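You operate a simulated robot arm through the tools that you are given. There is no shell and no other tool. Be economical: measure what you need, move in short steps, check, and stop when the job is done.

You are at the controls of a simulated robot arm. One attempt, no reset.

## Task
Open the green drawer, fetch the yellow scrubber and set it in the wide bay of the green drawer and shut the drawer again. Take the fuses box and put it on the counter above the trunk. Put the teal rubber block on the yellow mat on the print cart. Take the purple letter tile marked "o" from the counter above the trunk and put it on the green floor plate. Fetch the lens cover and stand it on the teal-topped cable cover. Open the left bench drawer. The order is free. Set down upright: fuses box, lens cover.

It is judged by the outcome, as a careful person would: the job done as asked, and still so three seconds after it is handed in. It fails if anything else is knocked over, pushed out of place, dropped, spilled or broken. Lids that push on must go on centred and level and be pressed home; caps that screw on are set level and turned clockwise until they are tight.

## Robot
A 7-joint arm with a fingered hand on a trunk, on a base that drives. Base frame: it is fixed to the floor where the robot stands at the start and does not move with it; the origin is under the middle of the robot, x ahead of it, y to its left, z up. Readings come in m, degrees, newtons and seconds.
With the tool pointing down near the work surface it reaches from about 0.3 to 0.46 m from the robot's upright axis, wherever it stands. Its first joint turns from -166.0 to 166.0 degrees. Places, roughly: counter above the trunk [0.6, 0.7, 0.8]; fuses box [0.75, 0, 0.75]; green drawer [0.7, 0.1, 0.7]; green floor plate [0.5, 1, 0.75]; left bench drawer [0.6, -1.7, 0.7]; lens cover [-1, -1.25, 0.75]; purple letter tile [0.75, 0.75, 0.75]; teal rubber block (4x4x3 cm) [0.8, -0.2, 0.8]; teal-topped cable cover [-3.5, -5, 0.25]; wide bay of the green drawer [0.7, 0.1, 0.6]; yellow mat on the print cart (30x16 cm) [-1.94, -3.18, 0.84]; yellow scrubber (4x6x3 cm) [0.6, 0.3, 0.8]. Payload 3.4 kg.
Tool frame: the origin (TCP) lies between the finger pads and is the grasp point; the fingertips stand 0.025 m ahead of it; z points along the fingers, y is the line along which they close. Largest opening 0.088 m; the body of the gripper starts 0.029 m behind the TCP. The gripper is a hand of 3 fingers: y runs from the thumb to the fingers, the wrist lies at [-0.013, -0.106, -0.174] in the tool frame.
Orientation is told as [roll, pitch, yaw] about the base's x, y, z axes, in that order, counted from this pose: with the fingers straight down and the wrist toward the robot, the tool's x, y and z point along [0, 1, 0], [1, 0, 0] and [0, 0, -1] of the base frame.

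## Interface
- The arm moves only by the tool move_arm. Its argument "plan" is a list of rows, each an object of numbers (a shift or turn left out is 0): "dx", "dy", "dz": the shift along the tool's x, y, z in units of 50 mm (1.0 is 50 mm); "ax", "ay", "az": the turn, a rotation vector about the tool's x, y, z in units of 5 degrees (1.0 is 5 degrees). In form: [{"dx": .., "dy": .., "dz": .., "ax": .., "ay": .., "az": ..}, ...]. A call has 1 to 8 rows; each row shifts and turns the commanded pose from where the row before left it, along the tool's axes as they then stand. A call with a number of a shift or a turn outside -1 to 1 is refused whole. A row lasts 0.2 s, in which the tool goes at most 0.05 m and 8.6 degrees; a call with a longer step from one row to the next is refused whole. Where a pose cannot be reached the arm comes as near as it can. A force on the tool above 40 N (or 10 N above the force at the start of the call, whichever is more), or a blocked arm, ends the call early, and 0.2 s more pass. In this call time passes only in rows, and 0.2 s behind the last. The reply holds the time, the measured pose of the TCP, the force on the tool along the base axes, the opening and the grip force, in the units named above and with some noise, with the torque about the TCP (base axes, N m) and any sound that the robot's microphone picked up.
- Cameras (640 x 400 px; columns grow to the right, rows downward): "scene" is now at [0.0058, 0.1506, 1.4754]; the picture's right is [-0.06, -1.00, 0.00], its down [-0.82, 0.05, -0.57] and it looks along [0.57, -0.03, -0.82] (base axes); focal length 268 px, centre (320, 200). "wrist" rides on the gripper at [0.058, -0.085, -0.1] in the tool frame; the picture's right is [-0.67, 0.35, -0.66], its down [-0.69, -0.63, 0.37] and it looks along [-0.28, 0.69, 0.66] (tool axes); focal length 261 px, centre (320, 200). There is no depth. A picture from a camera that has moved, and an enlarged one, comes with that camera's place and axes in the base frame and with its lens. The place of the scene camera against the robot may be out by one fixed shift of up to 0.018 m in any direction.
- get_image(camera): a new picture of that camera. The clock stands still meanwhile.
- move_column(by): slides the trunk up (or, below 0, down) by that many m; the arm and the scene camera ride with it, the base frame stays. It gives what a move gives, with no picture.
- roll_base(legs): drives the robot by 1 to 6 legs, each [ahead, left, turn to the left] in m, m and degrees, along the robot's own axes; the way and the turn of a leg run together, so that a leg with both is an arc; at most 1.5 m and 180 degrees a leg. The arm and the cameras ride along, it lands a little off, and it stops where it bumps. It gives what a move gives.
- curl_fingers(index, middle, thumb_bend, thumb_turn): sets how far each is bent, from 0 (flat) to 100 (curled in); at 30 the hand is open as for a grip, at 70 the pads meet at the TCP. One left out holds its place. A second passes; each finger stops where it meets its share of the squeeze, and holds until it gets a number again. It is the only way to open and close the hand. It gives what a move gives, with no picture; readings hold the bend of each and the force on the fingers (four entries, about 0 where the hand has none), thumb and palm. thumb_turn goes from beside the hand (0) to across from the fingers (100), as for a grip.
- aim_head(pan, tilt): turns the head with the scene camera to pan (to the left, within 155 degrees either way) and tilt (down, from -29 to 69), counted from straight ahead of the robot. It gives what a move gives.
- close_up(camera, box): a new picture of the part [left, top, right, bottom] of that camera's present view, enlarged. The clock stands still meanwhile.
- job_done(): hands the job in; it is judged then, once.

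Work in short steps. Places have to be worked out from the pictures, the camera data and where the tool is seen: move nearer, look again, correct. Check each grasp and each placing, and mend what went wrong. You have 196 turns and 166 pictures in all, those below and enlarged ones among them. Open the gripper and draw the arm clear of the work before you hand the job in, unless the task says otherwise.

The tools are called as a command line: name --argument value ..., lists and objects as JSON in quotes. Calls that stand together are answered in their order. move_arm: Moves the arm, as the interface text tells. Its arguments: {"type":"object","properties":{"plan":{"type":"array"}},"required":["plan"]} The other tools are called the same way: move_column (by) slides the trunk up or down; curl_fingers (index, middle, thumb_bend, thumb_turn) moves the fingers one by one; roll_base (legs) drives the base; aim_head (pan, tilt) turns the head that bears the scene camera; get_image (camera) takes a picture; close_up (camera, box) takes an enlarged picture of a part of a camera's view; job_done () hands the job in.

At the start:

```text
clock: 0.0
tool_pos: [0.3919, 0.241, 1.1261]
tool_rot: [0.0, 0.0, 0.0]
ft_force: [0.1, -0.1, -0.2]
moment: [-0.01, -0.02, -0.02]
width: 0.0874
grasp_force: 0.0
shape: jaw
bend: [30.0, 30.0, 30.0, 98.0]
finger forces: [0.1, 0.0, 0.0, 0.1, 0.0, 0.0]
trunk travel left (down, up): [-0.5, 0.09]
robot x, y, heading: [-0.0011, -0.0013, 0.1]
head pan, tilt: [-3.3, 55.1]
```

scene: 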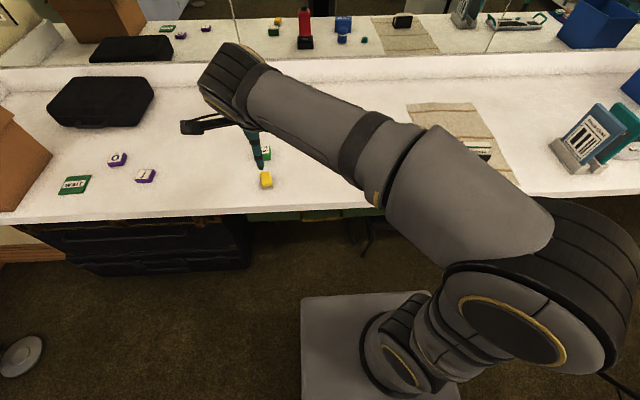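
wrist: 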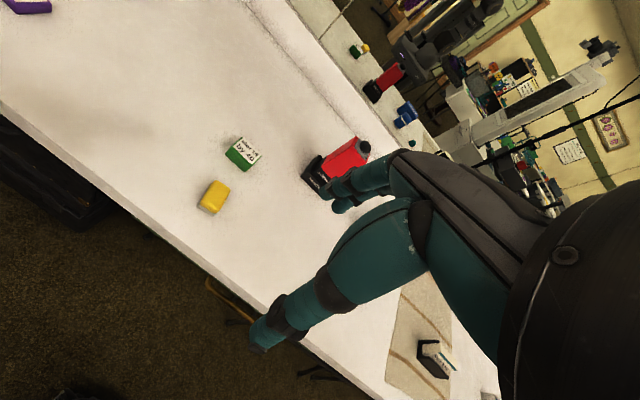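

I start by looking around: the head level-ish ahead to see the bench, drawers and the surrounding objects.

aim_head --pan -25 --tilt 40

get_image --camera "scene"

aim_head --pan 40 --tilt 45

get_image --camera "scene"

aim_head --pan -90 --tilt 25

get_image --camera "scene"

aim_head --pan -140 --tilt 25

get_image --camera "scene"

```text
clock: 0.8
tool_pos: [0.3927, 0.2411, 1.1245]
tool_rot: [0.0, 0.0, 0.0]
ft_force: [-0.3, -0.2, 0.5]
moment: [0.01, -0.01, 0.03]
width: 0.0877
grasp_force: 0.1
shape: jaw
bend: [30.0, 30.0, 30.0, 98.0]
finger forces: [0.0, 0.0, 0.0, 0.0, 0.1, 0.0]
trunk travel left (down, up): [-0.5, 0.09]
robot x, y, heading: [0.0005, -0.0015, -0.1]
head pan, tilt: [-25.0, 40.0]
```

```text
163 pictures are left
camera scene: at [0.011, 0.1189, 1.4961], right [-0.42, -0.91, 0.0], down [-0.58, 0.27, -0.77], along [0.69, -0.32, -0.64], focal length 268 px, centre (320, 200)
```

scene: 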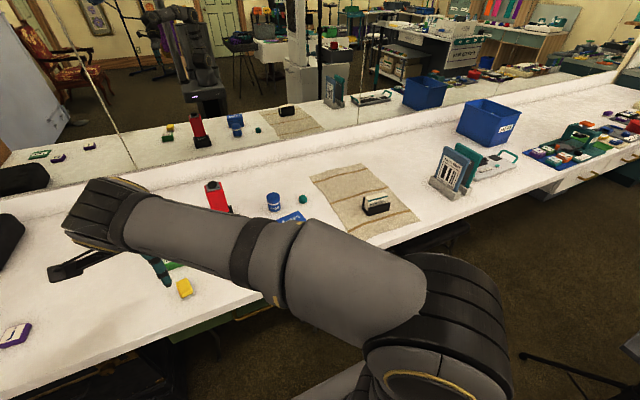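

```text
clock: 2.2
tool_pos: [0.3918, 0.2402, 1.1253]
tool_rot: [0.0, -0.1, -0.1]
ft_force: [-0.4, 0.1, -0.1]
moment: [0.02, -0.04, 0.0]
width: 0.0875
grasp_force: 0.0
shape: jaw
bend: [30.0, 30.0, 30.0, 98.0]
finger forces: [0.1, 0.0, 0.0, 0.0, 0.0, 0.1]
trunk travel left (down, up): [-0.5, 0.09]
robot x, y, heading: [0.0002, -0.0024, -0.1]
head pan, tilt: [40.0, 45.0]
```

```text
162 pictures are left
camera scene: at [-0.0037, 0.207, 1.4889], right [0.64, -0.77, 0.0], down [-0.54, -0.45, -0.71], along [0.54, 0.45, -0.71], focal length 268 px, centre (320, 200)
```

scene: 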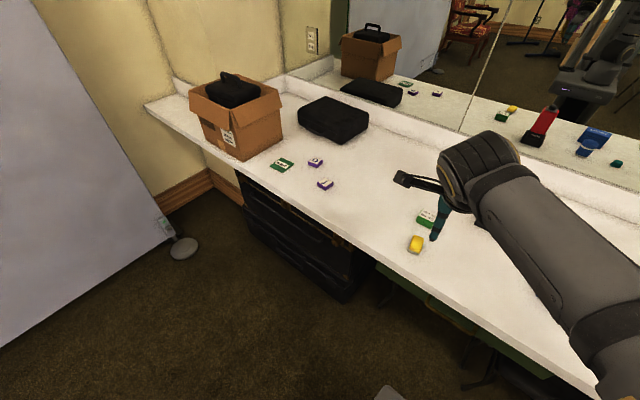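

```text
clock: 4.3
tool_pos: [0.393, 0.2413, 1.1254]
tool_rot: [0.0, -0.1, 0.0]
ft_force: [0.2, 0.1, -0.9]
moment: [0.0, 0.01, -0.02]
width: 0.0876
grasp_force: 0.0
shape: jaw
bend: [30.0, 30.0, 30.0, 98.0]
finger forces: [0.0, 0.1, 0.0, 0.1, 0.0, 0.0]
trunk travel left (down, up): [-0.5, 0.09]
robot x, y, heading: [0.0012, -0.0008, -0.2]
head pan, tilt: [-90.0, 25.0]
```

```text
161 pictures are left
camera scene: at [-0.066, 0.0626, 1.5195], right [-1.0, 0.0, 0.0], down [0.0, 0.42, -0.91], along [0.0, -0.91, -0.42], focal length 268 px, centre (320, 200)
```

scene: 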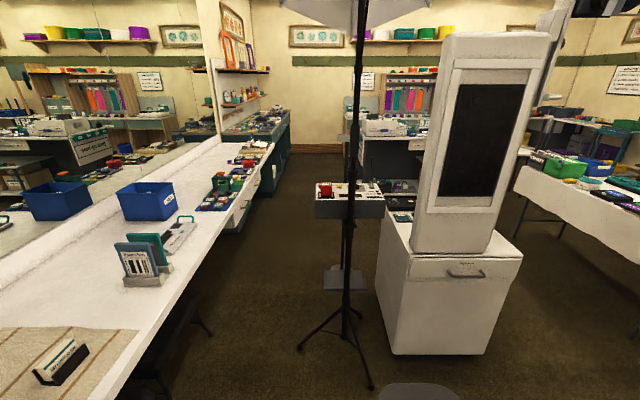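

```text
clock: 5.5
tool_pos: [0.3926, 0.2408, 1.1252]
tool_rot: [-0.1, 0.1, 0.0]
ft_force: [0.0, 0.4, 0.8]
moment: [-0.01, 0.04, 0.01]
width: 0.0872
grasp_force: 0.1
shape: jaw
bend: [30.0, 30.0, 30.0, 98.0]
finger forces: [0.0, 0.0, 0.0, 0.0, 0.0, 0.0]
trunk travel left (down, up): [-0.5, 0.09]
robot x, y, heading: [-0.0007, -0.0016, 0.1]
head pan, tilt: [-140.0, 25.0]
```

```text
160 pictures are left
camera scene: at [-0.1366, 0.0955, 1.5195], right [-0.64, 0.77, 0.0], down [0.32, 0.27, -0.91], along [-0.69, -0.58, -0.42], focal length 268 px, centre (320, 200)
```

scene: 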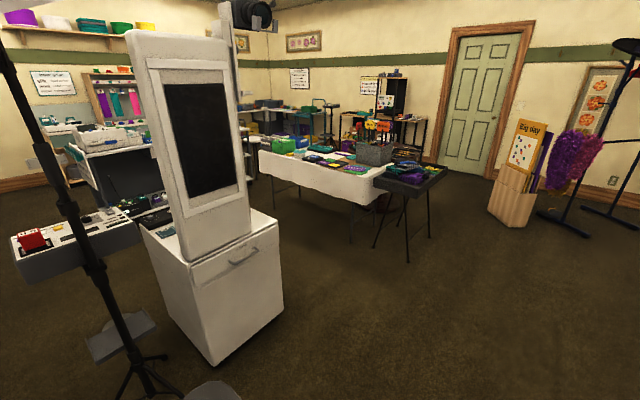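

The bench is seen; the front of the green drawer is hidden below the counter edge. I back off to see it and the bench objects without the arm in the way.

roll_base --legs '[[-0.6, 0, 0]]'

aim_head --pan 0 --tilt 38

get_image --camera "scene"

get_image --camera "wrist"

```text
clock: 8.9
tool_pos: [-0.2111, 0.2419, 1.1255]
tool_rot: [0.0, -0.1, 0.3]
ft_force: [0.8, -0.6, 0.7]
moment: [-0.02, -0.01, 0.0]
width: 0.0875
grasp_force: 0.1
shape: jaw
bend: [30.0, 30.0, 30.0, 98.0]
finger forces: [0.0, 0.1, 0.1, 0.0, 0.1, 0.0]
trunk travel left (down, up): [-0.5, 0.09]
robot x, y, heading: [-0.6028, 0.0008, 0.0]
head pan, tilt: [-140.0, 25.0]
```

```text
clock: 11.1
tool_pos: [-0.2108, 0.2416, 1.1269]
tool_rot: [0.0, 0.1, 0.2]
ft_force: [1.0, 0.0, 1.0]
moment: [-0.01, 0.0, -0.04]
width: 0.0874
grasp_force: 0.1
shape: jaw
bend: [30.0, 30.0, 30.0, 98.0]
finger forces: [0.0, 0.0, 0.1, 0.1, 0.0, 0.0]
trunk travel left (down, up): [-0.5, 0.09]
robot x, y, heading: [-0.6021, -0.0002, 0.0]
head pan, tilt: [0.0, 38.0]
```

```text
159 pictures are left
camera scene: at [-0.583, 0.154, 1.4991], right [0.0, -1.0, 0.0], down [-0.62, 0.0, -0.79], along [0.79, 0.0, -0.62], focal length 268 px, centre (320, 200)
```

scene: 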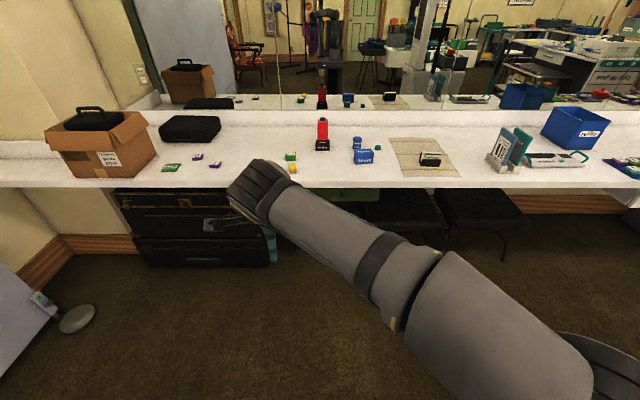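

```text
158 pictures are left
camera wrist: at [-0.2975, 0.2987, 1.2263], right [0.35, -0.67, 0.66], down [-0.63, -0.69, -0.37], along [0.69, -0.28, -0.66], focal length 261 px, centre (320, 200)
```

wrist: 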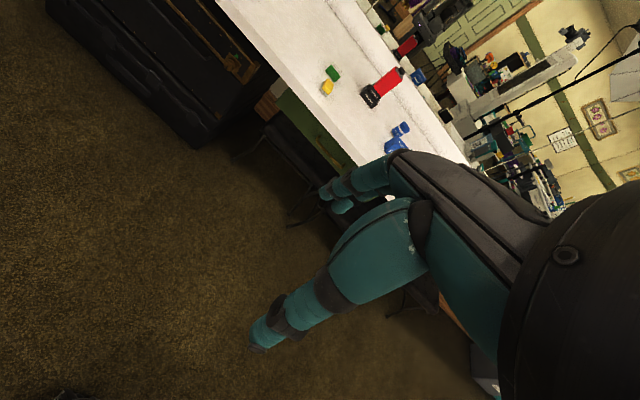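

Let me enlarge the bench area and the stuff on it.

close_up --camera "scene" --box '[140, 110, 300, 210]'

close_up --camera "scene" --box '[280, 110, 460, 220]'

close_up --camera "wrist" --box '[200, 40, 440, 200]'

```text
4.00 times, centred on (220, 160) of scene
camera zoom: at [-0.583, 0.154, 1.4991], right [0.0, -1.0, 0.0], down [-0.62, 0.0, -0.79], along [0.79, 0.0, -0.62], focal length 1071 px, centre (720, 360)
```

zoom: 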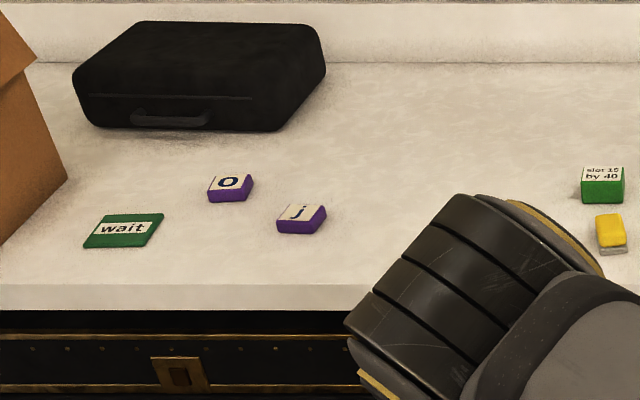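

```text
3.56 times, centred on (370, 165) of scene
camera zoom: at [-0.583, 0.154, 1.4991], right [0.0, -1.0, 0.0], down [-0.62, 0.0, -0.79], along [0.79, 0.0, -0.62], focal length 952 px, centre (142, 324)
```

zoom: 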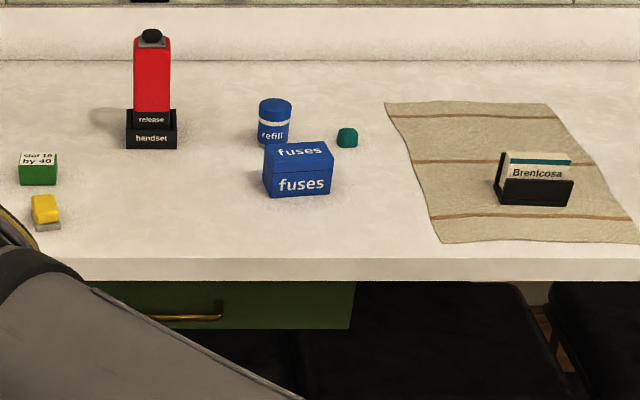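

```text
2.50 times, centred on (320, 120) of wrist
camera zoom: at [-0.2975, 0.2987, 1.2263], right [0.35, -0.67, 0.66], down [-0.63, -0.69, -0.37], along [0.69, -0.28, -0.66], focal length 652 px, centre (320, 400)
```

zoom: 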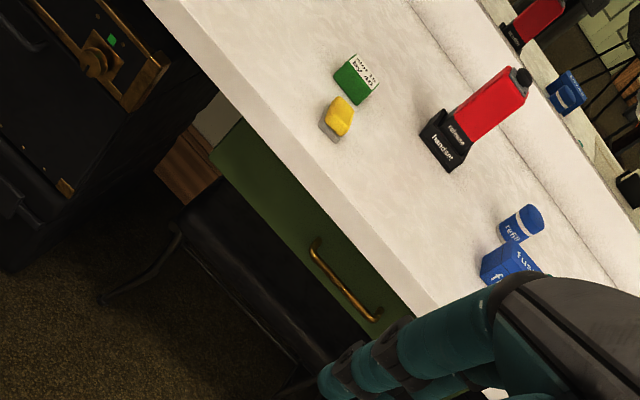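

I need to know the footprint of the base before driving in under the counter; I look down at it.

aim_head --pan 0 --tilt 69

get_image --camera "scene"

aim_head --pan -60 --tilt 69

get_image --camera "scene"

```text
clock: 12.1
tool_pos: [-0.211, 0.2418, 1.1264]
tool_rot: [0.0, -0.1, 0.1]
ft_force: [-0.4, -0.7, -0.3]
moment: [-0.02, 0.0, 0.01]
width: 0.0874
grasp_force: 0.0
shape: jaw
bend: [30.0, 30.0, 30.0, 98.0]
finger forces: [0.1, 0.0, 0.0, 0.0, 0.0, 0.0]
trunk travel left (down, up): [-0.5, 0.09]
robot x, y, heading: [-0.6044, -0.0012, -0.0]
head pan, tilt: [0.0, 68.8]
```

```text
154 pictures are left
camera scene: at [-0.6133, 0.154, 1.4601], right [0.0, -1.0, 0.0], down [-0.93, 0.0, -0.36], along [0.36, 0.0, -0.93], focal length 268 px, centre (320, 200)
```

scene: 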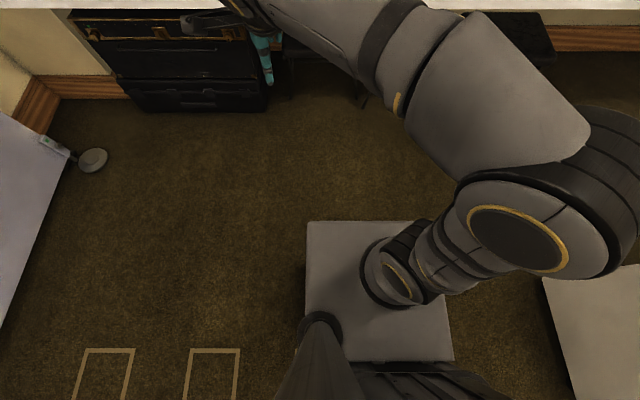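

```text
clock: 13.4
tool_pos: [-0.2101, 0.2417, 1.1251]
tool_rot: [-0.1, -0.1, 0.1]
ft_force: [0.2, 0.5, 0.3]
moment: [-0.03, 0.0, 0.01]
width: 0.0879
grasp_force: 0.0
shape: jaw
bend: [30.0, 30.0, 30.0, 98.0]
finger forces: [0.0, 0.1, 0.0, 0.0, 0.0, 0.0]
trunk travel left (down, up): [-0.5, 0.09]
robot x, y, heading: [-0.6051, -0.0006, 0.1]
head pan, tilt: [-60.0, 68.8]
```

```text
153 pictures are left
camera scene: at [-0.6412, 0.1055, 1.46], right [-0.86, -0.5, 0.0], down [-0.47, 0.81, -0.36], along [0.18, -0.31, -0.93], focal length 268 px, centre (320, 200)
```

scene: 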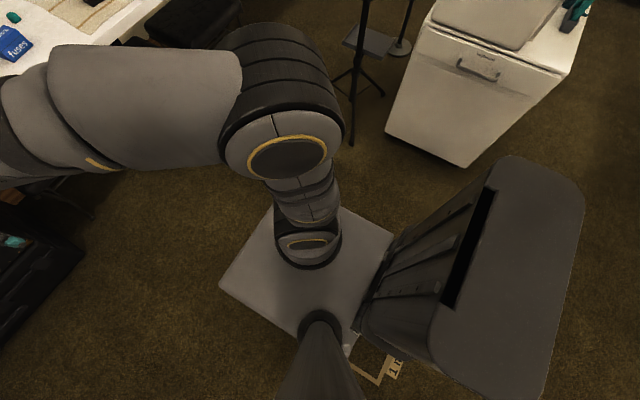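

The base is a small platform. I lower the trunk here in free space to look under the counter.

move_column --by -0.45

aim_head --pan 0 --tilt 20

get_image --camera "scene"

get_image --camera "wrist"

```text
refused: -0.45 is not a number from -0.4 to 0.4
```

```text
clock: 14.7
tool_pos: [-0.2114, 0.2413, 1.1259]
tool_rot: [0.1, -0.1, 0.2]
ft_force: [0.2, -0.1, -0.7]
moment: [-0.03, 0.01, 0.01]
width: 0.0877
grasp_force: 0.0
shape: jaw
bend: [30.0, 30.0, 30.0, 98.0]
finger forces: [0.0, 0.0, 0.0, 0.0, 0.0, 0.1]
trunk travel left (down, up): [-0.5, 0.09]
robot x, y, heading: [-0.603, -0.0021, -0.1]
head pan, tilt: [0.0, 20.0]
```

```text
152 pictures are left
camera scene: at [-0.5762, 0.154, 1.5275], right [0.0, -1.0, 0.0], down [-0.34, 0.0, -0.94], along [0.94, 0.0, -0.34], focal length 268 px, centre (320, 200)
```

scene: 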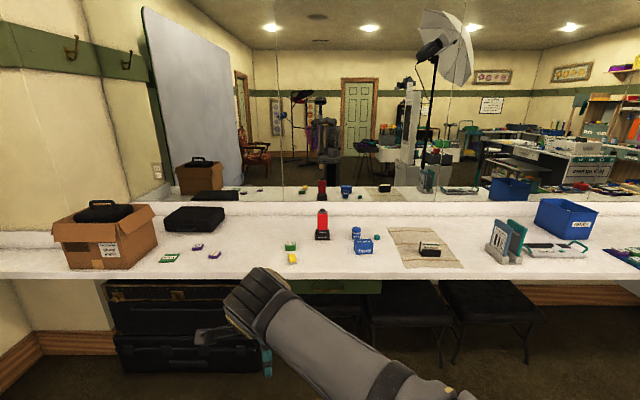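

```text
151 pictures are left
camera wrist: at [-0.2975, 0.2987, 1.2262], right [0.35, -0.67, 0.66], down [-0.63, -0.69, -0.37], along [0.69, -0.28, -0.66], focal length 261 px, centre (320, 200)
```

wrist: 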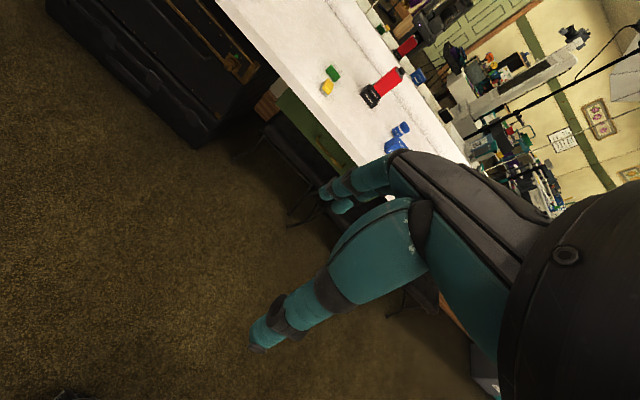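

Stools stand right at the counter edge, so the base can only go to about x≈0.2. I test here how far the arm reaches with the trunk lowered.

move_column --by -0.3

move_arm --plan '[{"dy": 1}, {"dy": 1}, {"dy": 1}, {"dy": 1}, {"dy": 1}, {"dy": 1}]'

get_image --camera "scene"

```text
clock: 17.7
tool_pos: [-0.2114, 0.2421, 0.8259]
tool_rot: [0.0, -0.1, 0.2]
ft_force: [0.0, 0.7, 0.5]
moment: [0.02, -0.01, -0.03]
width: 0.0877
grasp_force: 0.0
shape: jaw
bend: [30.0, 30.0, 30.0, 98.0]
finger forces: [0.0, 0.1, 0.0, 0.0, 0.0, 0.0]
trunk travel left (down, up): [-0.2, 0.39]
robot x, y, heading: [-0.6027, 0.0009, 0.0]
head pan, tilt: [0.0, 20.0]
```

```text
clock: 19.1
tool_pos: [0.0319, 0.2242, 0.8055]
tool_rot: [0.0, 0.1, 0.2]
ft_force: [0.0, -0.1, 0.7]
moment: [0.03, 0.0, -0.03]
width: 0.0875
grasp_force: 0.1
shape: jaw
bend: [30.0, 30.0, 30.0, 98.0]
finger forces: [0.1, 0.1, 0.0, 0.1, 0.0, 0.1]
out of reach, approached as far as the arm can: row 5, 6
trunk travel left (down, up): [-0.2, 0.39]
robot x, y, heading: [-0.5986, -0.0029, 0.2]
head pan, tilt: [0.0, 20.0]
```

```text
150 pictures are left
camera scene: at [-0.5763, 0.1539, 1.2276], right [0.0, -1.0, 0.0], down [-0.34, 0.0, -0.94], along [0.94, 0.0, -0.34], focal length 268 px, centre (320, 200)
```

scene: 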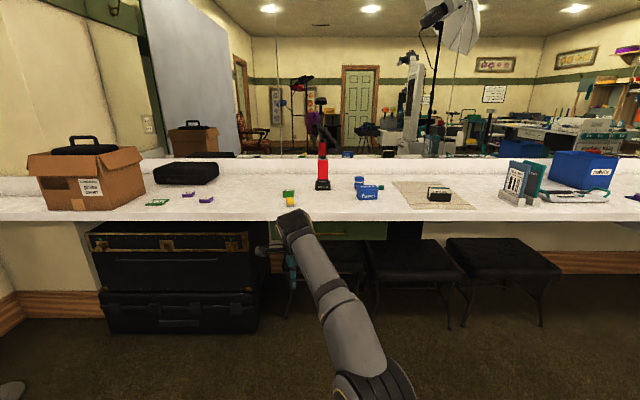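

With the trunk lowered the reach is 0.67 m, which is plenty. I now turn the hand level (pointing ahead) in free space for the drawer handle.

move_arm --plan '[{"dy": -1, "dx": -0.5}, {"dy": -1, "dx": -0.5}, {"dy": -1, "dx": -0.5}, {"ax": -1}, {"ax": -1}, {"ax": -1}, {"ax": -1}, {"ax": -1}]'

move_arm --plan '[{"ax": -1}, {"ax": -1}, {"ax": -1}, {"ax": -1}, {"ax": -1}, {"ax": -1}, {"ax": -1}]'

move_arm --plan '[{"ax": -1}, {"ax": -1}, {"ax": -1}, {"ax": -1}, {"ax": -1}, {"ax": -1}]'

get_image --camera "scene"

get_image --camera "wrist"

```text
refused: row 1 steps farther than a row can; nothing moved
```

```text
clock: 20.7
tool_pos: [0.0296, 0.2254, 0.8046]
tool_rot: [0.1, -35.0, 0.2]
ft_force: [-0.1, -0.8, 0.3]
moment: [0.01, 0.01, 0.03]
width: 0.0877
grasp_force: 0.0
shape: jaw
bend: [30.0, 30.0, 30.0, 98.0]
finger forces: [0.0, 0.0, 0.0, 0.0, 0.1, 0.0]
trunk travel left (down, up): [-0.2, 0.39]
robot x, y, heading: [-0.603, 0.0008, 0.1]
head pan, tilt: [0.0, 20.0]
```

```text
clock: 22.1
tool_pos: [0.0299, 0.2267, 0.8048]
tool_rot: [0.2, -65.2, 0.1]
ft_force: [-0.2, -0.6, -0.8]
moment: [0.0, 0.02, 0.01]
width: 0.0874
grasp_force: 0.1
shape: jaw
bend: [30.0, 30.0, 30.0, 98.0]
finger forces: [0.0, 0.0, 0.1, 0.0, 0.0, 0.0]
trunk travel left (down, up): [-0.2, 0.39]
robot x, y, heading: [-0.6036, -0.0041, -0.1]
head pan, tilt: [0.0, 20.0]
```

```text
149 pictures are left
camera scene: at [-0.5762, 0.1541, 1.2276], right [0.0, -1.0, 0.0], down [-0.34, 0.0, -0.94], along [0.94, 0.0, -0.34], focal length 268 px, centre (320, 200)
```

scene: 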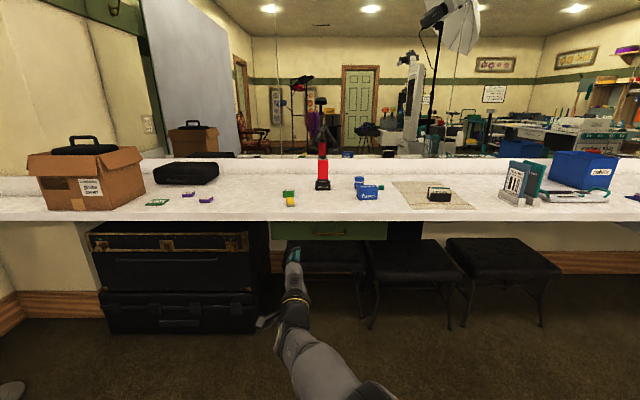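

```text
148 pictures are left
camera wrist: at [-0.0985, 0.2827, 0.771], right [-0.45, -0.67, 0.59], down [0.07, -0.68, -0.73], along [0.89, -0.28, 0.35], focal length 261 px, centre (320, 200)
```

wrist: 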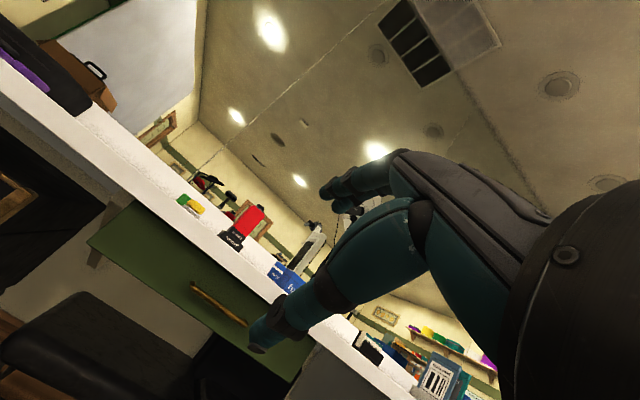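

close_up --camera "scene" --box '[240, 180, 400, 280]'

move_arm --plan '[{"ax": -1}, {"ax": -1}, {"ax": -1}, {"ax": -1}, {"ax": -1}]'

get_image --camera "wrist"

```text
4.00 times, centred on (320, 230) of scene
camera zoom: at [-0.5762, 0.1541, 1.2276], right [0.0, -1.0, 0.0], down [-0.34, 0.0, -0.94], along [0.94, 0.0, -0.34], focal length 1071 px, centre (320, 80)
```

zoom: 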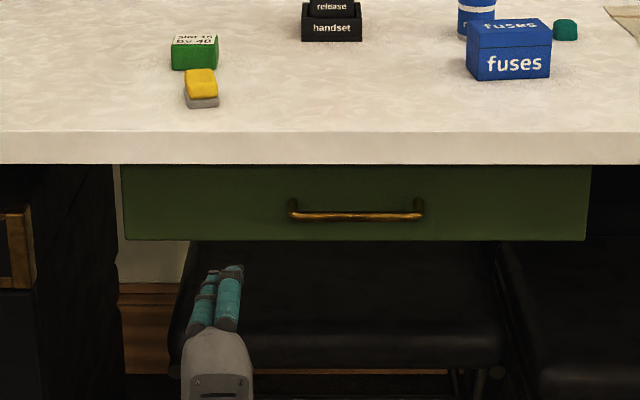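

```text
clock: 23.3
tool_pos: [0.0293, 0.2248, 0.8046]
tool_rot: [160.9, -89.9, -160.7]
ft_force: [-0.6, 1.3, -0.1]
moment: [-0.01, 0.0, -0.01]
width: 0.0878
grasp_force: 0.1
shape: jaw
bend: [30.0, 30.0, 30.0, 98.0]
finger forces: [0.1, 0.0, 0.0, 0.0, 0.1, 0.0]
trunk travel left (down, up): [-0.2, 0.39]
robot x, y, heading: [-0.6066, 0.0036, 0.1]
head pan, tilt: [0.0, 20.0]
```

```text
146 pictures are left
camera wrist: at [-0.0716, 0.2826, 0.7207], right [-0.65, -0.67, 0.35], down [0.37, -0.68, -0.63], along [0.66, -0.28, 0.7], focal length 261 px, centre (320, 200)
```

wrist: 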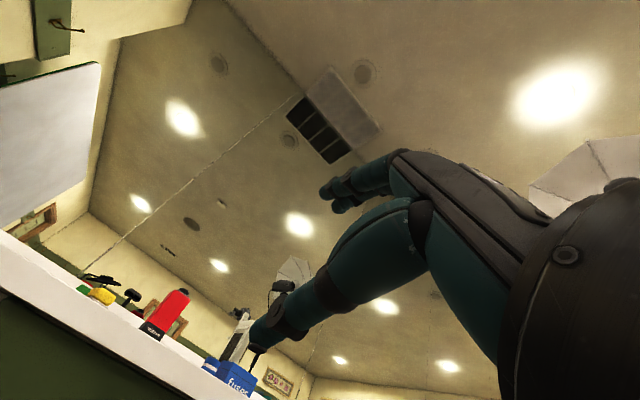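

The hand is level. Handle bar estimate: x≈0.44, y≈0.115, z≈0.707. I draw the hand back, down and across to that line, then roll ahead.

move_arm --plan '[{"dz": -1}, {"dz": -1}, {"dz": -1}, {"dy": -1}, {"dy": -0.95}, {"dx": -1}, {"dx": -1}, {"dx": -0.2}]'

roll_base --legs '[[0.4, 0, 0]]'

aim_head --pan 0 --tilt 40

get_image --camera "scene"

get_image --camera "wrist"

```text
clock: 25.1
tool_pos: [-0.1062, 0.1215, 0.7275]
tool_rot: [-11.9, -89.7, 12.1]
ft_force: [0.3, 0.5, 0.1]
moment: [0.02, -0.01, 0.04]
width: 0.0877
grasp_force: 0.1
shape: jaw
bend: [30.0, 30.0, 30.0, 98.0]
finger forces: [0.0, 0.0, 0.0, 0.0, 0.0, 0.0]
out of reach, approached as far as the arm can: row 6, 7, 8
trunk travel left (down, up): [-0.2, 0.39]
robot x, y, heading: [-0.6021, -0.0015, 0.0]
head pan, tilt: [0.0, 20.0]
```

```text
clock: 27.6
tool_pos: [0.2925, 0.1228, 0.7278]
tool_rot: [-12.3, -89.6, 12.3]
ft_force: [-1.0, -0.2, -0.9]
moment: [0.02, -0.02, 0.03]
width: 0.088
grasp_force: 0.0
shape: jaw
bend: [30.0, 30.0, 30.0, 98.0]
finger forces: [0.1, 0.1, 0.0, 0.1, 0.0, 0.0]
trunk travel left (down, up): [-0.2, 0.39]
robot x, y, heading: [-0.2052, 0.0023, 0.4]
head pan, tilt: [0.0, 20.0]
```

```text
clock: 28.4
tool_pos: [0.2922, 0.1222, 0.7272]
tool_rot: [-12.3, -89.8, 12.4]
ft_force: [0.0, 0.0, 0.4]
moment: [0.01, -0.02, -0.03]
width: 0.0879
grasp_force: 0.1
shape: jaw
bend: [30.0, 30.0, 30.0, 98.0]
finger forces: [0.0, 0.0, 0.0, 0.0, 0.0, 0.0]
trunk travel left (down, up): [-0.2, 0.39]
robot x, y, heading: [-0.202, 0.0038, -0.1]
head pan, tilt: [0.0, 40.0]
```

```text
145 pictures are left
camera scene: at [-0.1855, 0.155, 1.1962], right [0.0, -1.0, 0.0], down [-0.64, 0.0, -0.77], along [0.77, 0.0, -0.64], focal length 268 px, centre (320, 200)
```

scene: 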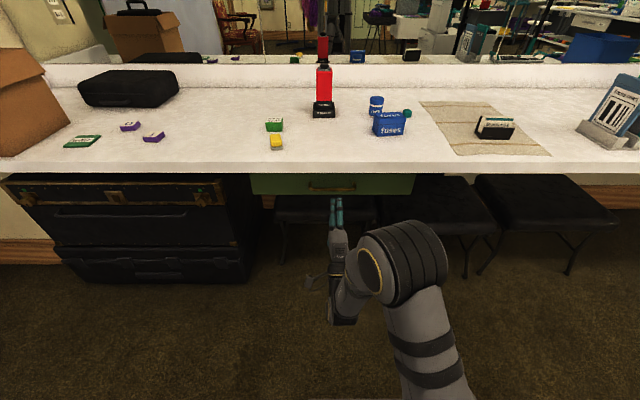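

```text
144 pictures are left
camera wrist: at [0.1912, 0.1799, 0.6442], right [-0.65, -0.67, 0.35], down [0.36, -0.69, -0.63], along [0.66, -0.28, 0.69], focal length 261 px, centre (320, 200)
```

wrist: 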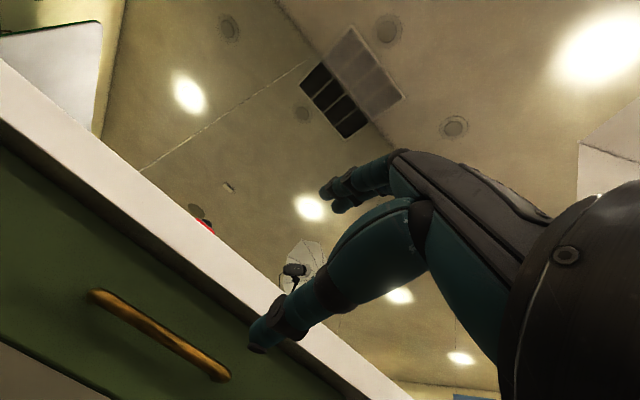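

close_up --camera "scene" --box '[260, 150, 420, 250]'

```text
4.00 times, centred on (340, 200) of scene
camera zoom: at [-0.1855, 0.155, 1.1962], right [0.0, -1.0, 0.0], down [-0.64, 0.0, -0.77], along [0.77, 0.0, -0.64], focal length 1071 px, centre (240, 200)
```

zoom: 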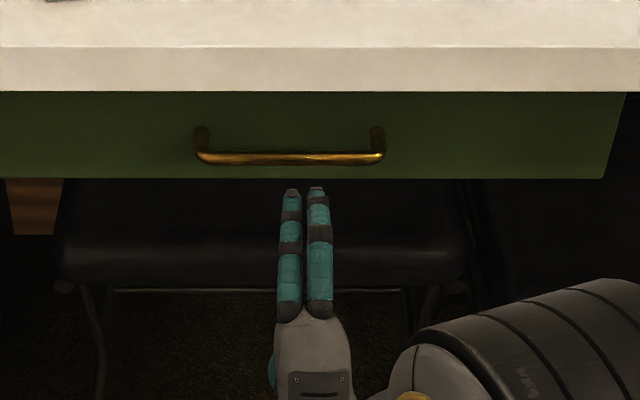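

Bar judged at about x 0.47, y 0.12, z 0.68. I narrow the hand a bit so the upper fingers pass below the counter edge, and approach halfway.

curl_fingers --index 47 --middle 47 --thumb_bend 47

move_arm --plan '[{"dz": 1}, {"dz": 0.4}, {"dy": -0.95}]'

close_up --camera "scene" --box '[260, 150, 420, 250]'

get_image --camera "wrist"

```text
clock: 29.4
tool_pos: [0.2921, 0.1235, 0.7283]
tool_rot: [-12.2, -89.7, 12.4]
ft_force: [0.2, -0.2, 0.5]
moment: [0.01, 0.01, -0.02]
width: 0.0491
grasp_force: 0.1
shape: fingers
bend: [47.0, 47.0, 47.0, 98.0]
finger forces: [0.1, 0.0, 0.1, 0.1, 0.1, 0.0]
trunk travel left (down, up): [-0.2, 0.39]
robot x, y, heading: [-0.2072, 0.0018, 0.1]
head pan, tilt: [0.0, 40.0]
```

```text
clock: 30.2
tool_pos: [0.3614, 0.1322, 0.6815]
tool_rot: [-19.3, -89.6, 18.9]
ft_force: [-0.4, -0.3, 0.2]
moment: [0.01, -0.02, 0.02]
width: 0.0486
grasp_force: 0.1
shape: fingers
bend: [47.0, 47.0, 47.0, 98.0]
finger forces: [0.1, 0.0, 0.0, 0.1, 0.0, 0.0]
out of reach, approached as far as the arm can: row 2, 3
trunk travel left (down, up): [-0.2, 0.39]
robot x, y, heading: [-0.2043, 0.002, -0.0]
head pan, tilt: [0.0, 40.0]
```

```text
4.00 times, centred on (340, 200) of scene
camera zoom: at [-0.1857, 0.1549, 1.1962], right [0.0, -1.0, 0.0], down [-0.64, 0.0, -0.77], along [0.77, 0.0, -0.64], focal length 1071 px, centre (240, 200)
```

zoom: 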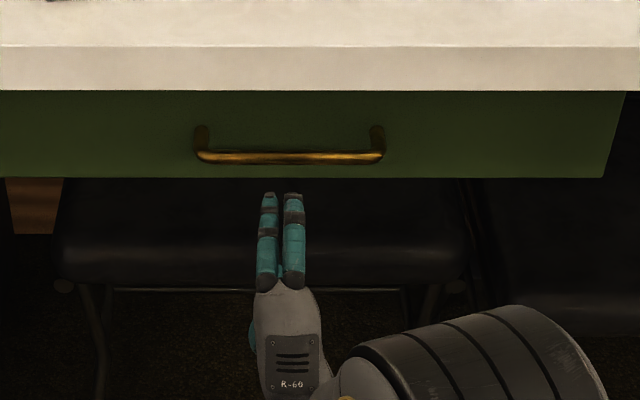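

```text
141 pictures are left
camera wrist: at [0.261, 0.1909, 0.5979], right [-0.66, -0.67, 0.35], down [0.36, -0.69, -0.63], along [0.66, -0.29, 0.69], focal length 261 px, centre (320, 200)
```

wrist: 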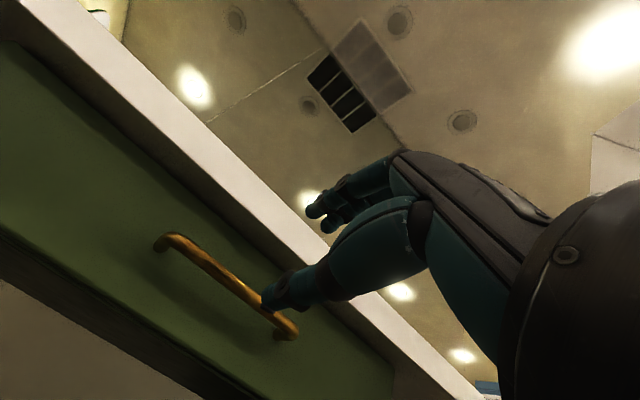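

Upper fingertips project above the bar and thumb below it once the hand is 0.1 m farther on. I roll the base ahead 0.1 m.

roll_base --legs '[[0.095, 0, 0]]'

close_up --camera "scene" --box '[260, 150, 420, 250]'

get_image --camera "wrist"

```text
clock: 31.3
tool_pos: [0.4553, 0.1325, 0.6816]
tool_rot: [-19.9, -89.6, 19.4]
ft_force: [0.0, -0.3, -0.5]
moment: [-0.03, 0.0, 0.0]
width: 0.0486
grasp_force: 0.0
shape: fingers
bend: [47.0, 47.0, 47.0, 98.0]
finger forces: [0.0, 0.0, 0.0, 0.1, 0.0, 0.1]
trunk travel left (down, up): [-0.2, 0.39]
robot x, y, heading: [-0.1112, -0.0002, -0.0]
head pan, tilt: [0.0, 40.0]
```

```text
4.00 times, centred on (340, 200) of scene
camera zoom: at [-0.0917, 0.1551, 1.1961], right [0.0, -1.0, 0.0], down [-0.64, 0.0, -0.77], along [0.77, 0.0, -0.64], focal length 1071 px, centre (240, 200)
```

zoom: 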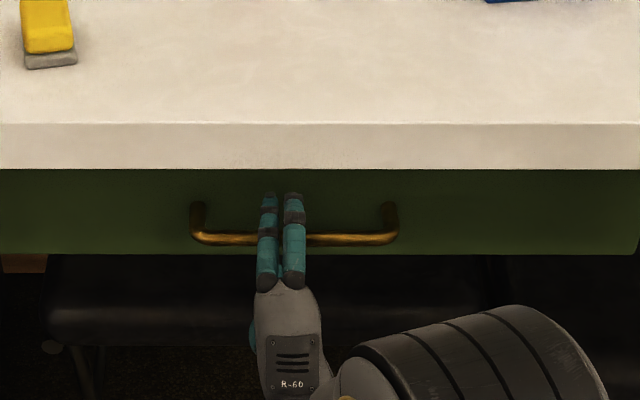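

```text
139 pictures are left
camera wrist: at [0.3547, 0.1908, 0.5979], right [-0.66, -0.66, 0.35], down [0.36, -0.69, -0.63], along [0.66, -0.29, 0.69], focal length 261 px, centre (320, 200)
```

wrist: 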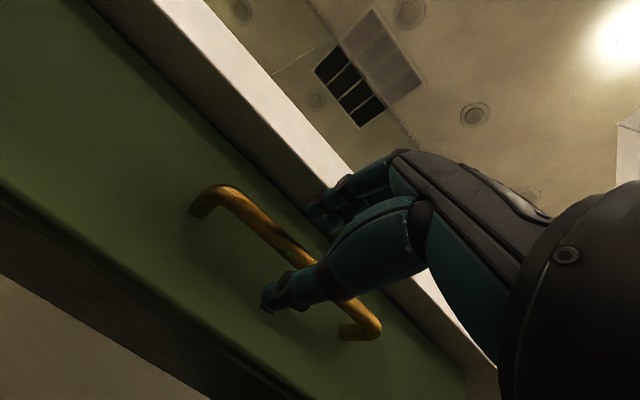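

The bar is between fingers and thumb. I close on it.

curl_fingers --index 68 --middle 68 --thumb_bend 68

roll_base --legs '[[-0.22, 0, 0]]'

get_image --camera "scene"

```text
clock: 32.3
tool_pos: [0.4558, 0.1342, 0.6809]
tool_rot: [-19.2, -89.6, 18.8]
ft_force: [0.3, -0.5, -1.4]
moment: [0.03, 0.01, -0.02]
width: 0.0064
grasp_force: 0.9
shape: fingers
bend: [68.0, 68.0, 65.0, 97.0]
finger forces: [0.0, 0.0, 0.0, 0.0, 2.3, 0.1]
trunk travel left (down, up): [-0.2, 0.39]
robot x, y, heading: [-0.1121, 0.0003, -0.0]
head pan, tilt: [0.0, 40.0]
```

```text
clock: 34.0
tool_pos: [0.2372, 0.1331, 0.6805]
tool_rot: [-19.4, -89.6, 19.1]
ft_force: [0.0, -0.2, 0.4]
moment: [0.02, 0.01, 0.04]
width: 0.003
grasp_force: 0.1
shape: fingers
bend: [68.0, 68.0, 68.0, 98.0]
finger forces: [0.0, 0.1, 0.0, 0.1, 0.1, 0.0]
trunk travel left (down, up): [-0.2, 0.39]
robot x, y, heading: [-0.3291, -0.0004, 0.1]
head pan, tilt: [0.0, 40.0]
```

```text
138 pictures are left
camera scene: at [-0.311, 0.1547, 1.1961], right [0.0, -1.0, 0.0], down [-0.64, 0.0, -0.77], along [0.77, 0.0, -0.64], focal length 268 px, centre (320, 200)
```

scene: 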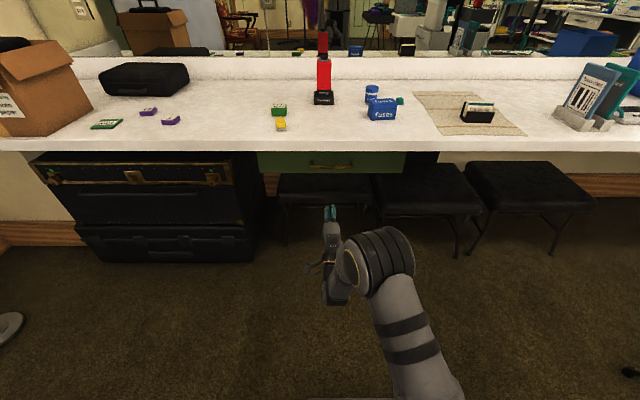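

It slipped off: the pinch was too shallow. I open again, go 2 cm deeper and squeeze harder.

curl_fingers --index 47 --middle 47 --thumb_bend 47

roll_base --legs '[[0.237, 0, 0]]'

close_up --camera "scene" --box '[260, 150, 420, 250]'

get_image --camera "wrist"

```text
clock: 35.0
tool_pos: [0.2357, 0.1338, 0.6824]
tool_rot: [-20.1, -89.6, 19.7]
ft_force: [-0.7, 0.2, 0.3]
moment: [-0.03, 0.01, 0.01]
width: 0.0477
grasp_force: 0.0
shape: fingers
bend: [47.0, 47.0, 47.0, 98.0]
finger forces: [0.0, 0.0, 0.0, 0.1, 0.0, 0.0]
trunk travel left (down, up): [-0.2, 0.39]
robot x, y, heading: [-0.3335, -0.0009, -0.1]
head pan, tilt: [0.0, 40.0]
```

```text
clock: 36.8
tool_pos: [0.4707, 0.1328, 0.6821]
tool_rot: [-20.1, -89.7, 19.9]
ft_force: [-0.2, 0.1, -1.2]
moment: [0.0, 0.03, -0.02]
width: 0.0476
grasp_force: 0.0
shape: fingers
bend: [47.0, 47.0, 47.0, 98.0]
finger forces: [0.0, 0.1, 0.0, 0.0, 0.0, 0.0]
trunk travel left (down, up): [-0.2, 0.39]
robot x, y, heading: [-0.0928, 0.0024, 0.1]
head pan, tilt: [0.0, 40.0]
```

```text
4.00 times, centred on (340, 200) of scene
camera zoom: at [-0.0768, 0.1553, 1.1961], right [0.0, -1.0, 0.0], down [-0.64, 0.0, -0.77], along [0.77, 0.0, -0.64], focal length 1071 px, centre (240, 200)
```

zoom: 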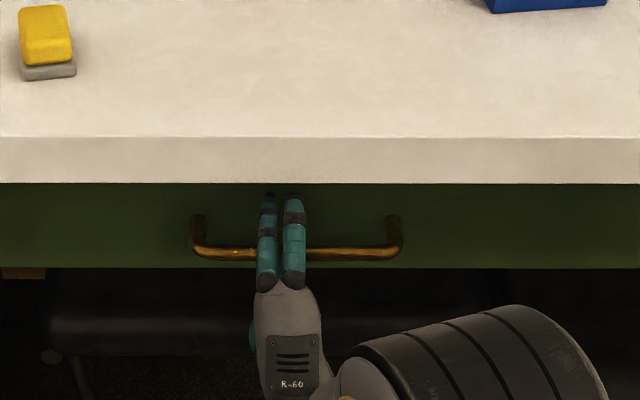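

```text
136 pictures are left
camera wrist: at [0.3696, 0.1916, 0.5979], right [-0.66, -0.67, 0.35], down [0.36, -0.69, -0.63], along [0.66, -0.29, 0.69], focal length 261 px, centre (320, 200)
```

wrist: 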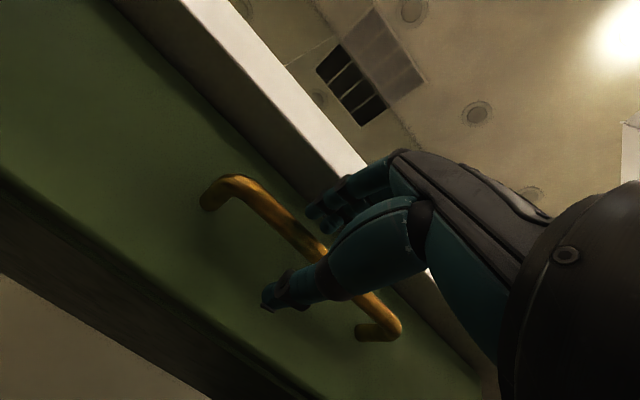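

curl_fingers --index 85 --middle 85 --thumb_bend 85

close_up --camera "scene" --box '[260, 150, 420, 250]'

```text
clock: 37.8
tool_pos: [0.4714, 0.1344, 0.681]
tool_rot: [-18.6, -89.6, 18.3]
ft_force: [-0.9, -1.1, -1.8]
moment: [-0.06, 0.06, 0.17]
width: 0.0
grasp_force: 13.8
shape: fingers
bend: [79.0, 83.0, 76.0, 97.0]
finger forces: [0.0, 7.3, 0.0, 0.1, 21.1, 0.1]
trunk travel left (down, up): [-0.2, 0.39]
robot x, y, heading: [-0.0957, 0.0033, -0.0]
head pan, tilt: [0.0, 40.0]
```

```text
4.00 times, centred on (340, 200) of scene
camera zoom: at [-0.0767, 0.1553, 1.1961], right [0.0, -1.0, 0.0], down [-0.64, 0.0, -0.77], along [0.77, 0.0, -0.64], focal length 1071 px, centre (240, 200)
```

zoom: 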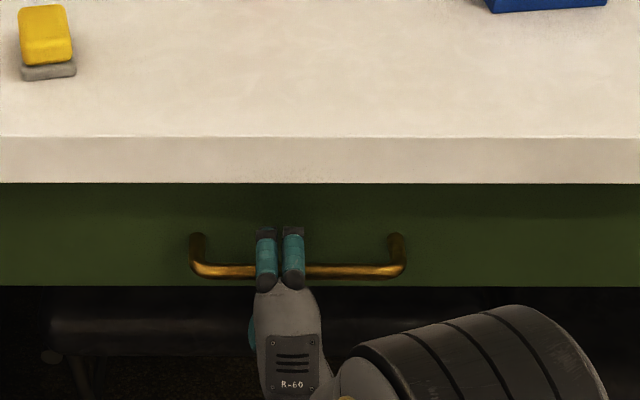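

The drawer has already come out a little; fingers are hooked round the bar. I roll back to draw it open.

roll_base --legs '[[-0.12, 0, 0]]'

get_image --camera "scene"

```text
clock: 39.0
tool_pos: [0.3505, 0.133, 0.6825]
tool_rot: [-20.5, -89.6, 20.3]
ft_force: [1.0, 1.3, -1.1]
moment: [-0.03, 0.05, 0.13]
width: 0.0
grasp_force: 4.3
shape: fingers
bend: [80.0, 83.0, 77.0, 97.0]
finger forces: [0.1, 7.0, 0.1, 0.1, 1.0, 0.1]
trunk travel left (down, up): [-0.2, 0.39]
robot x, y, heading: [-0.2153, -0.0024, 0.3]
head pan, tilt: [0.0, 40.0]
```

```text
134 pictures are left
camera scene: at [-0.1972, 0.1553, 1.1961], right [0.0, -1.0, 0.0], down [-0.64, 0.0, -0.77], along [0.77, 0.0, -0.64], focal length 268 px, centre (320, 200)
```

scene: 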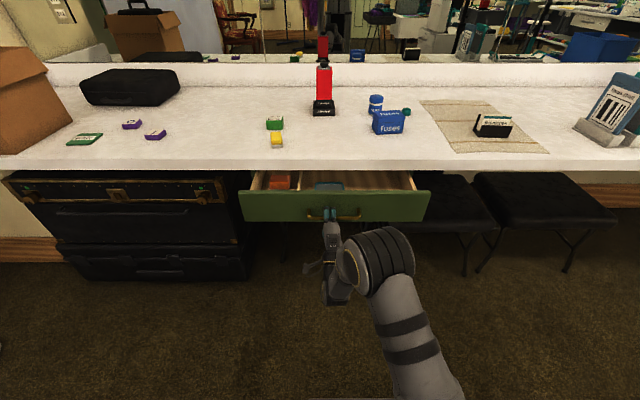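

It's opening. I pull another 0.12 m.

roll_base --legs '[[-0.13, 0, 0]]'

close_up --camera "scene" --box '[200, 80, 460, 240]'

```text
clock: 40.3
tool_pos: [0.2189, 0.1319, 0.6802]
tool_rot: [-21.4, -89.6, 21.0]
ft_force: [0.8, 3.8, -2.4]
moment: [-0.04, 0.01, 0.1]
width: 0.0
grasp_force: 4.3
shape: fingers
bend: [81.0, 83.0, 78.0, 97.0]
finger forces: [0.0, 6.7, 0.1, 0.0, 1.5, 0.0]
trunk travel left (down, up): [-0.2, 0.39]
robot x, y, heading: [-0.3422, -0.0031, -0.1]
head pan, tilt: [0.0, 40.0]
```

```text
2.46 times, centred on (330, 160) of scene
camera zoom: at [-0.3272, 0.1553, 1.1961], right [0.0, -1.0, 0.0], down [-0.64, 0.0, -0.77], along [0.77, 0.0, -0.64], focal length 659 px, centre (295, 298)
```

zoom: 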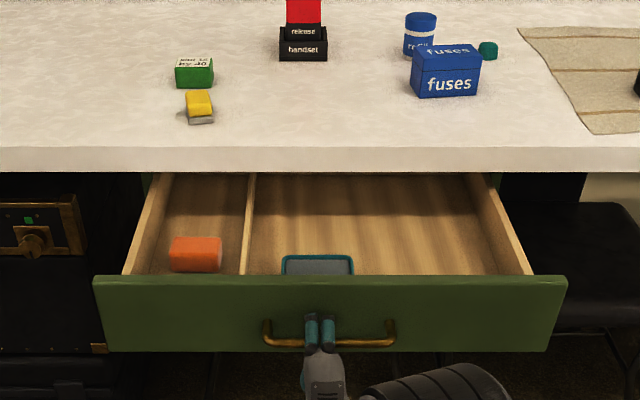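

Drawer is open ~0.25 m; the wide bay is the right-hand one (with a small tray at its front left). I let go of the bar and back off.

curl_fingers --index 40 --middle 40 --thumb_bend 40

roll_base --legs '[[-0.25, 0, 0]]'

get_image --camera "scene"

```text
clock: 41.3
tool_pos: [0.2196, 0.1326, 0.6816]
tool_rot: [-19.4, -89.7, 18.9]
ft_force: [0.2, 0.0, -0.3]
moment: [-0.02, 0.02, 0.02]
width: 0.063
grasp_force: 0.1
shape: fingers
bend: [40.0, 40.0, 40.0, 97.0]
finger forces: [0.0, 0.0, 0.0, 0.0, 0.0, 0.1]
trunk travel left (down, up): [-0.2, 0.39]
robot x, y, heading: [-0.3461, 0.0012, 0.1]
head pan, tilt: [0.0, 40.0]
```

```text
clock: 43.1
tool_pos: [-0.0305, 0.1301, 0.6808]
tool_rot: [-19.1, -89.6, 18.3]
ft_force: [-0.5, 0.7, 0.5]
moment: [-0.02, 0.03, -0.01]
width: 0.0632
grasp_force: 0.1
shape: fingers
bend: [40.0, 40.0, 40.0, 97.0]
finger forces: [0.1, 0.0, 0.1, 0.0, 0.0, 0.0]
trunk travel left (down, up): [-0.2, 0.39]
robot x, y, heading: [-0.5991, 0.0045, 0.0]
head pan, tilt: [0.0, 40.0]
```

```text
132 pictures are left
camera scene: at [-0.5777, 0.1554, 1.1961], right [-0.01, -1.0, 0.0], down [-0.64, 0.0, -0.77], along [0.77, 0.0, -0.64], focal length 268 px, centre (320, 200)
```

scene: 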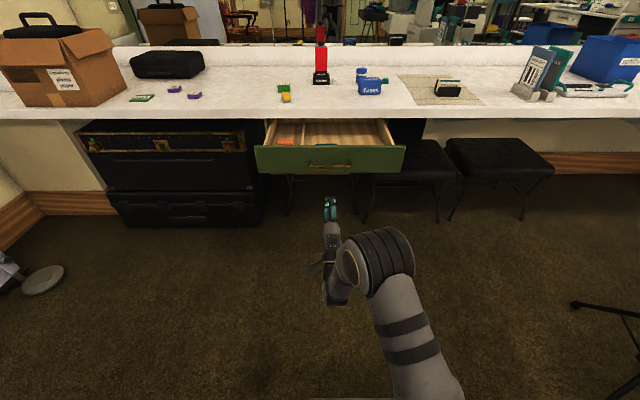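

I raise the hand and turn it back to pointing down.

move_arm --plan '[{"dy": 1}, {"dy": 1}, {"dy": 1}, {"dy": 1}, {"ax": 1}, {"ax": 1}, {"ax": 1}, {"ax": 1}]'

move_arm --plan '[{"ax": 1}, {"ax": 1}, {"ax": 1}, {"ax": 1}, {"ax": 1}, {"ax": 1}, {"ax": 1}, {"ax": 1}]'

move_arm --plan '[{"ax": 1}, {"ax": 1}, {"ax": 1}, {"ax": 1}, {"ax": 1}, {"ax": 1}]'

```text
clock: 44.9
tool_pos: [-0.0295, 0.1318, 0.8822]
tool_rot: [-0.2, -69.6, -0.4]
ft_force: [0.6, -0.8, -0.3]
moment: [-0.03, -0.02, -0.02]
width: 0.0633
grasp_force: 0.1
shape: fingers
bend: [40.0, 40.0, 40.0, 97.0]
finger forces: [0.0, 0.0, 0.0, 0.1, 0.0, 0.0]
trunk travel left (down, up): [-0.2, 0.39]
robot x, y, heading: [-0.5939, 0.0001, -0.4]
head pan, tilt: [0.0, 40.0]
```

```text
clock: 46.7
tool_pos: [-0.0302, 0.13, 0.8803]
tool_rot: [0.0, -29.7, -0.7]
ft_force: [0.7, 0.3, 0.1]
moment: [-0.01, 0.0, 0.0]
width: 0.0631
grasp_force: 0.1
shape: fingers
bend: [40.0, 40.0, 40.0, 97.0]
finger forces: [0.0, 0.0, 0.1, 0.1, 0.1, 0.1]
trunk travel left (down, up): [-0.2, 0.39]
robot x, y, heading: [-0.601, 0.0024, -0.3]
head pan, tilt: [0.0, 40.0]
```

```text
clock: 48.1
tool_pos: [-0.0306, 0.1302, 0.882]
tool_rot: [-0.2, 0.4, -0.9]
ft_force: [0.1, 0.5, 1.3]
moment: [-0.02, -0.01, -0.02]
width: 0.0634
grasp_force: 0.1
shape: fingers
bend: [40.0, 40.0, 40.0, 97.0]
finger forces: [0.1, 0.0, 0.1, 0.1, 0.0, 0.0]
trunk travel left (down, up): [-0.2, 0.39]
robot x, y, heading: [-0.5982, -0.0044, -0.3]
head pan, tilt: [0.0, 40.0]
```

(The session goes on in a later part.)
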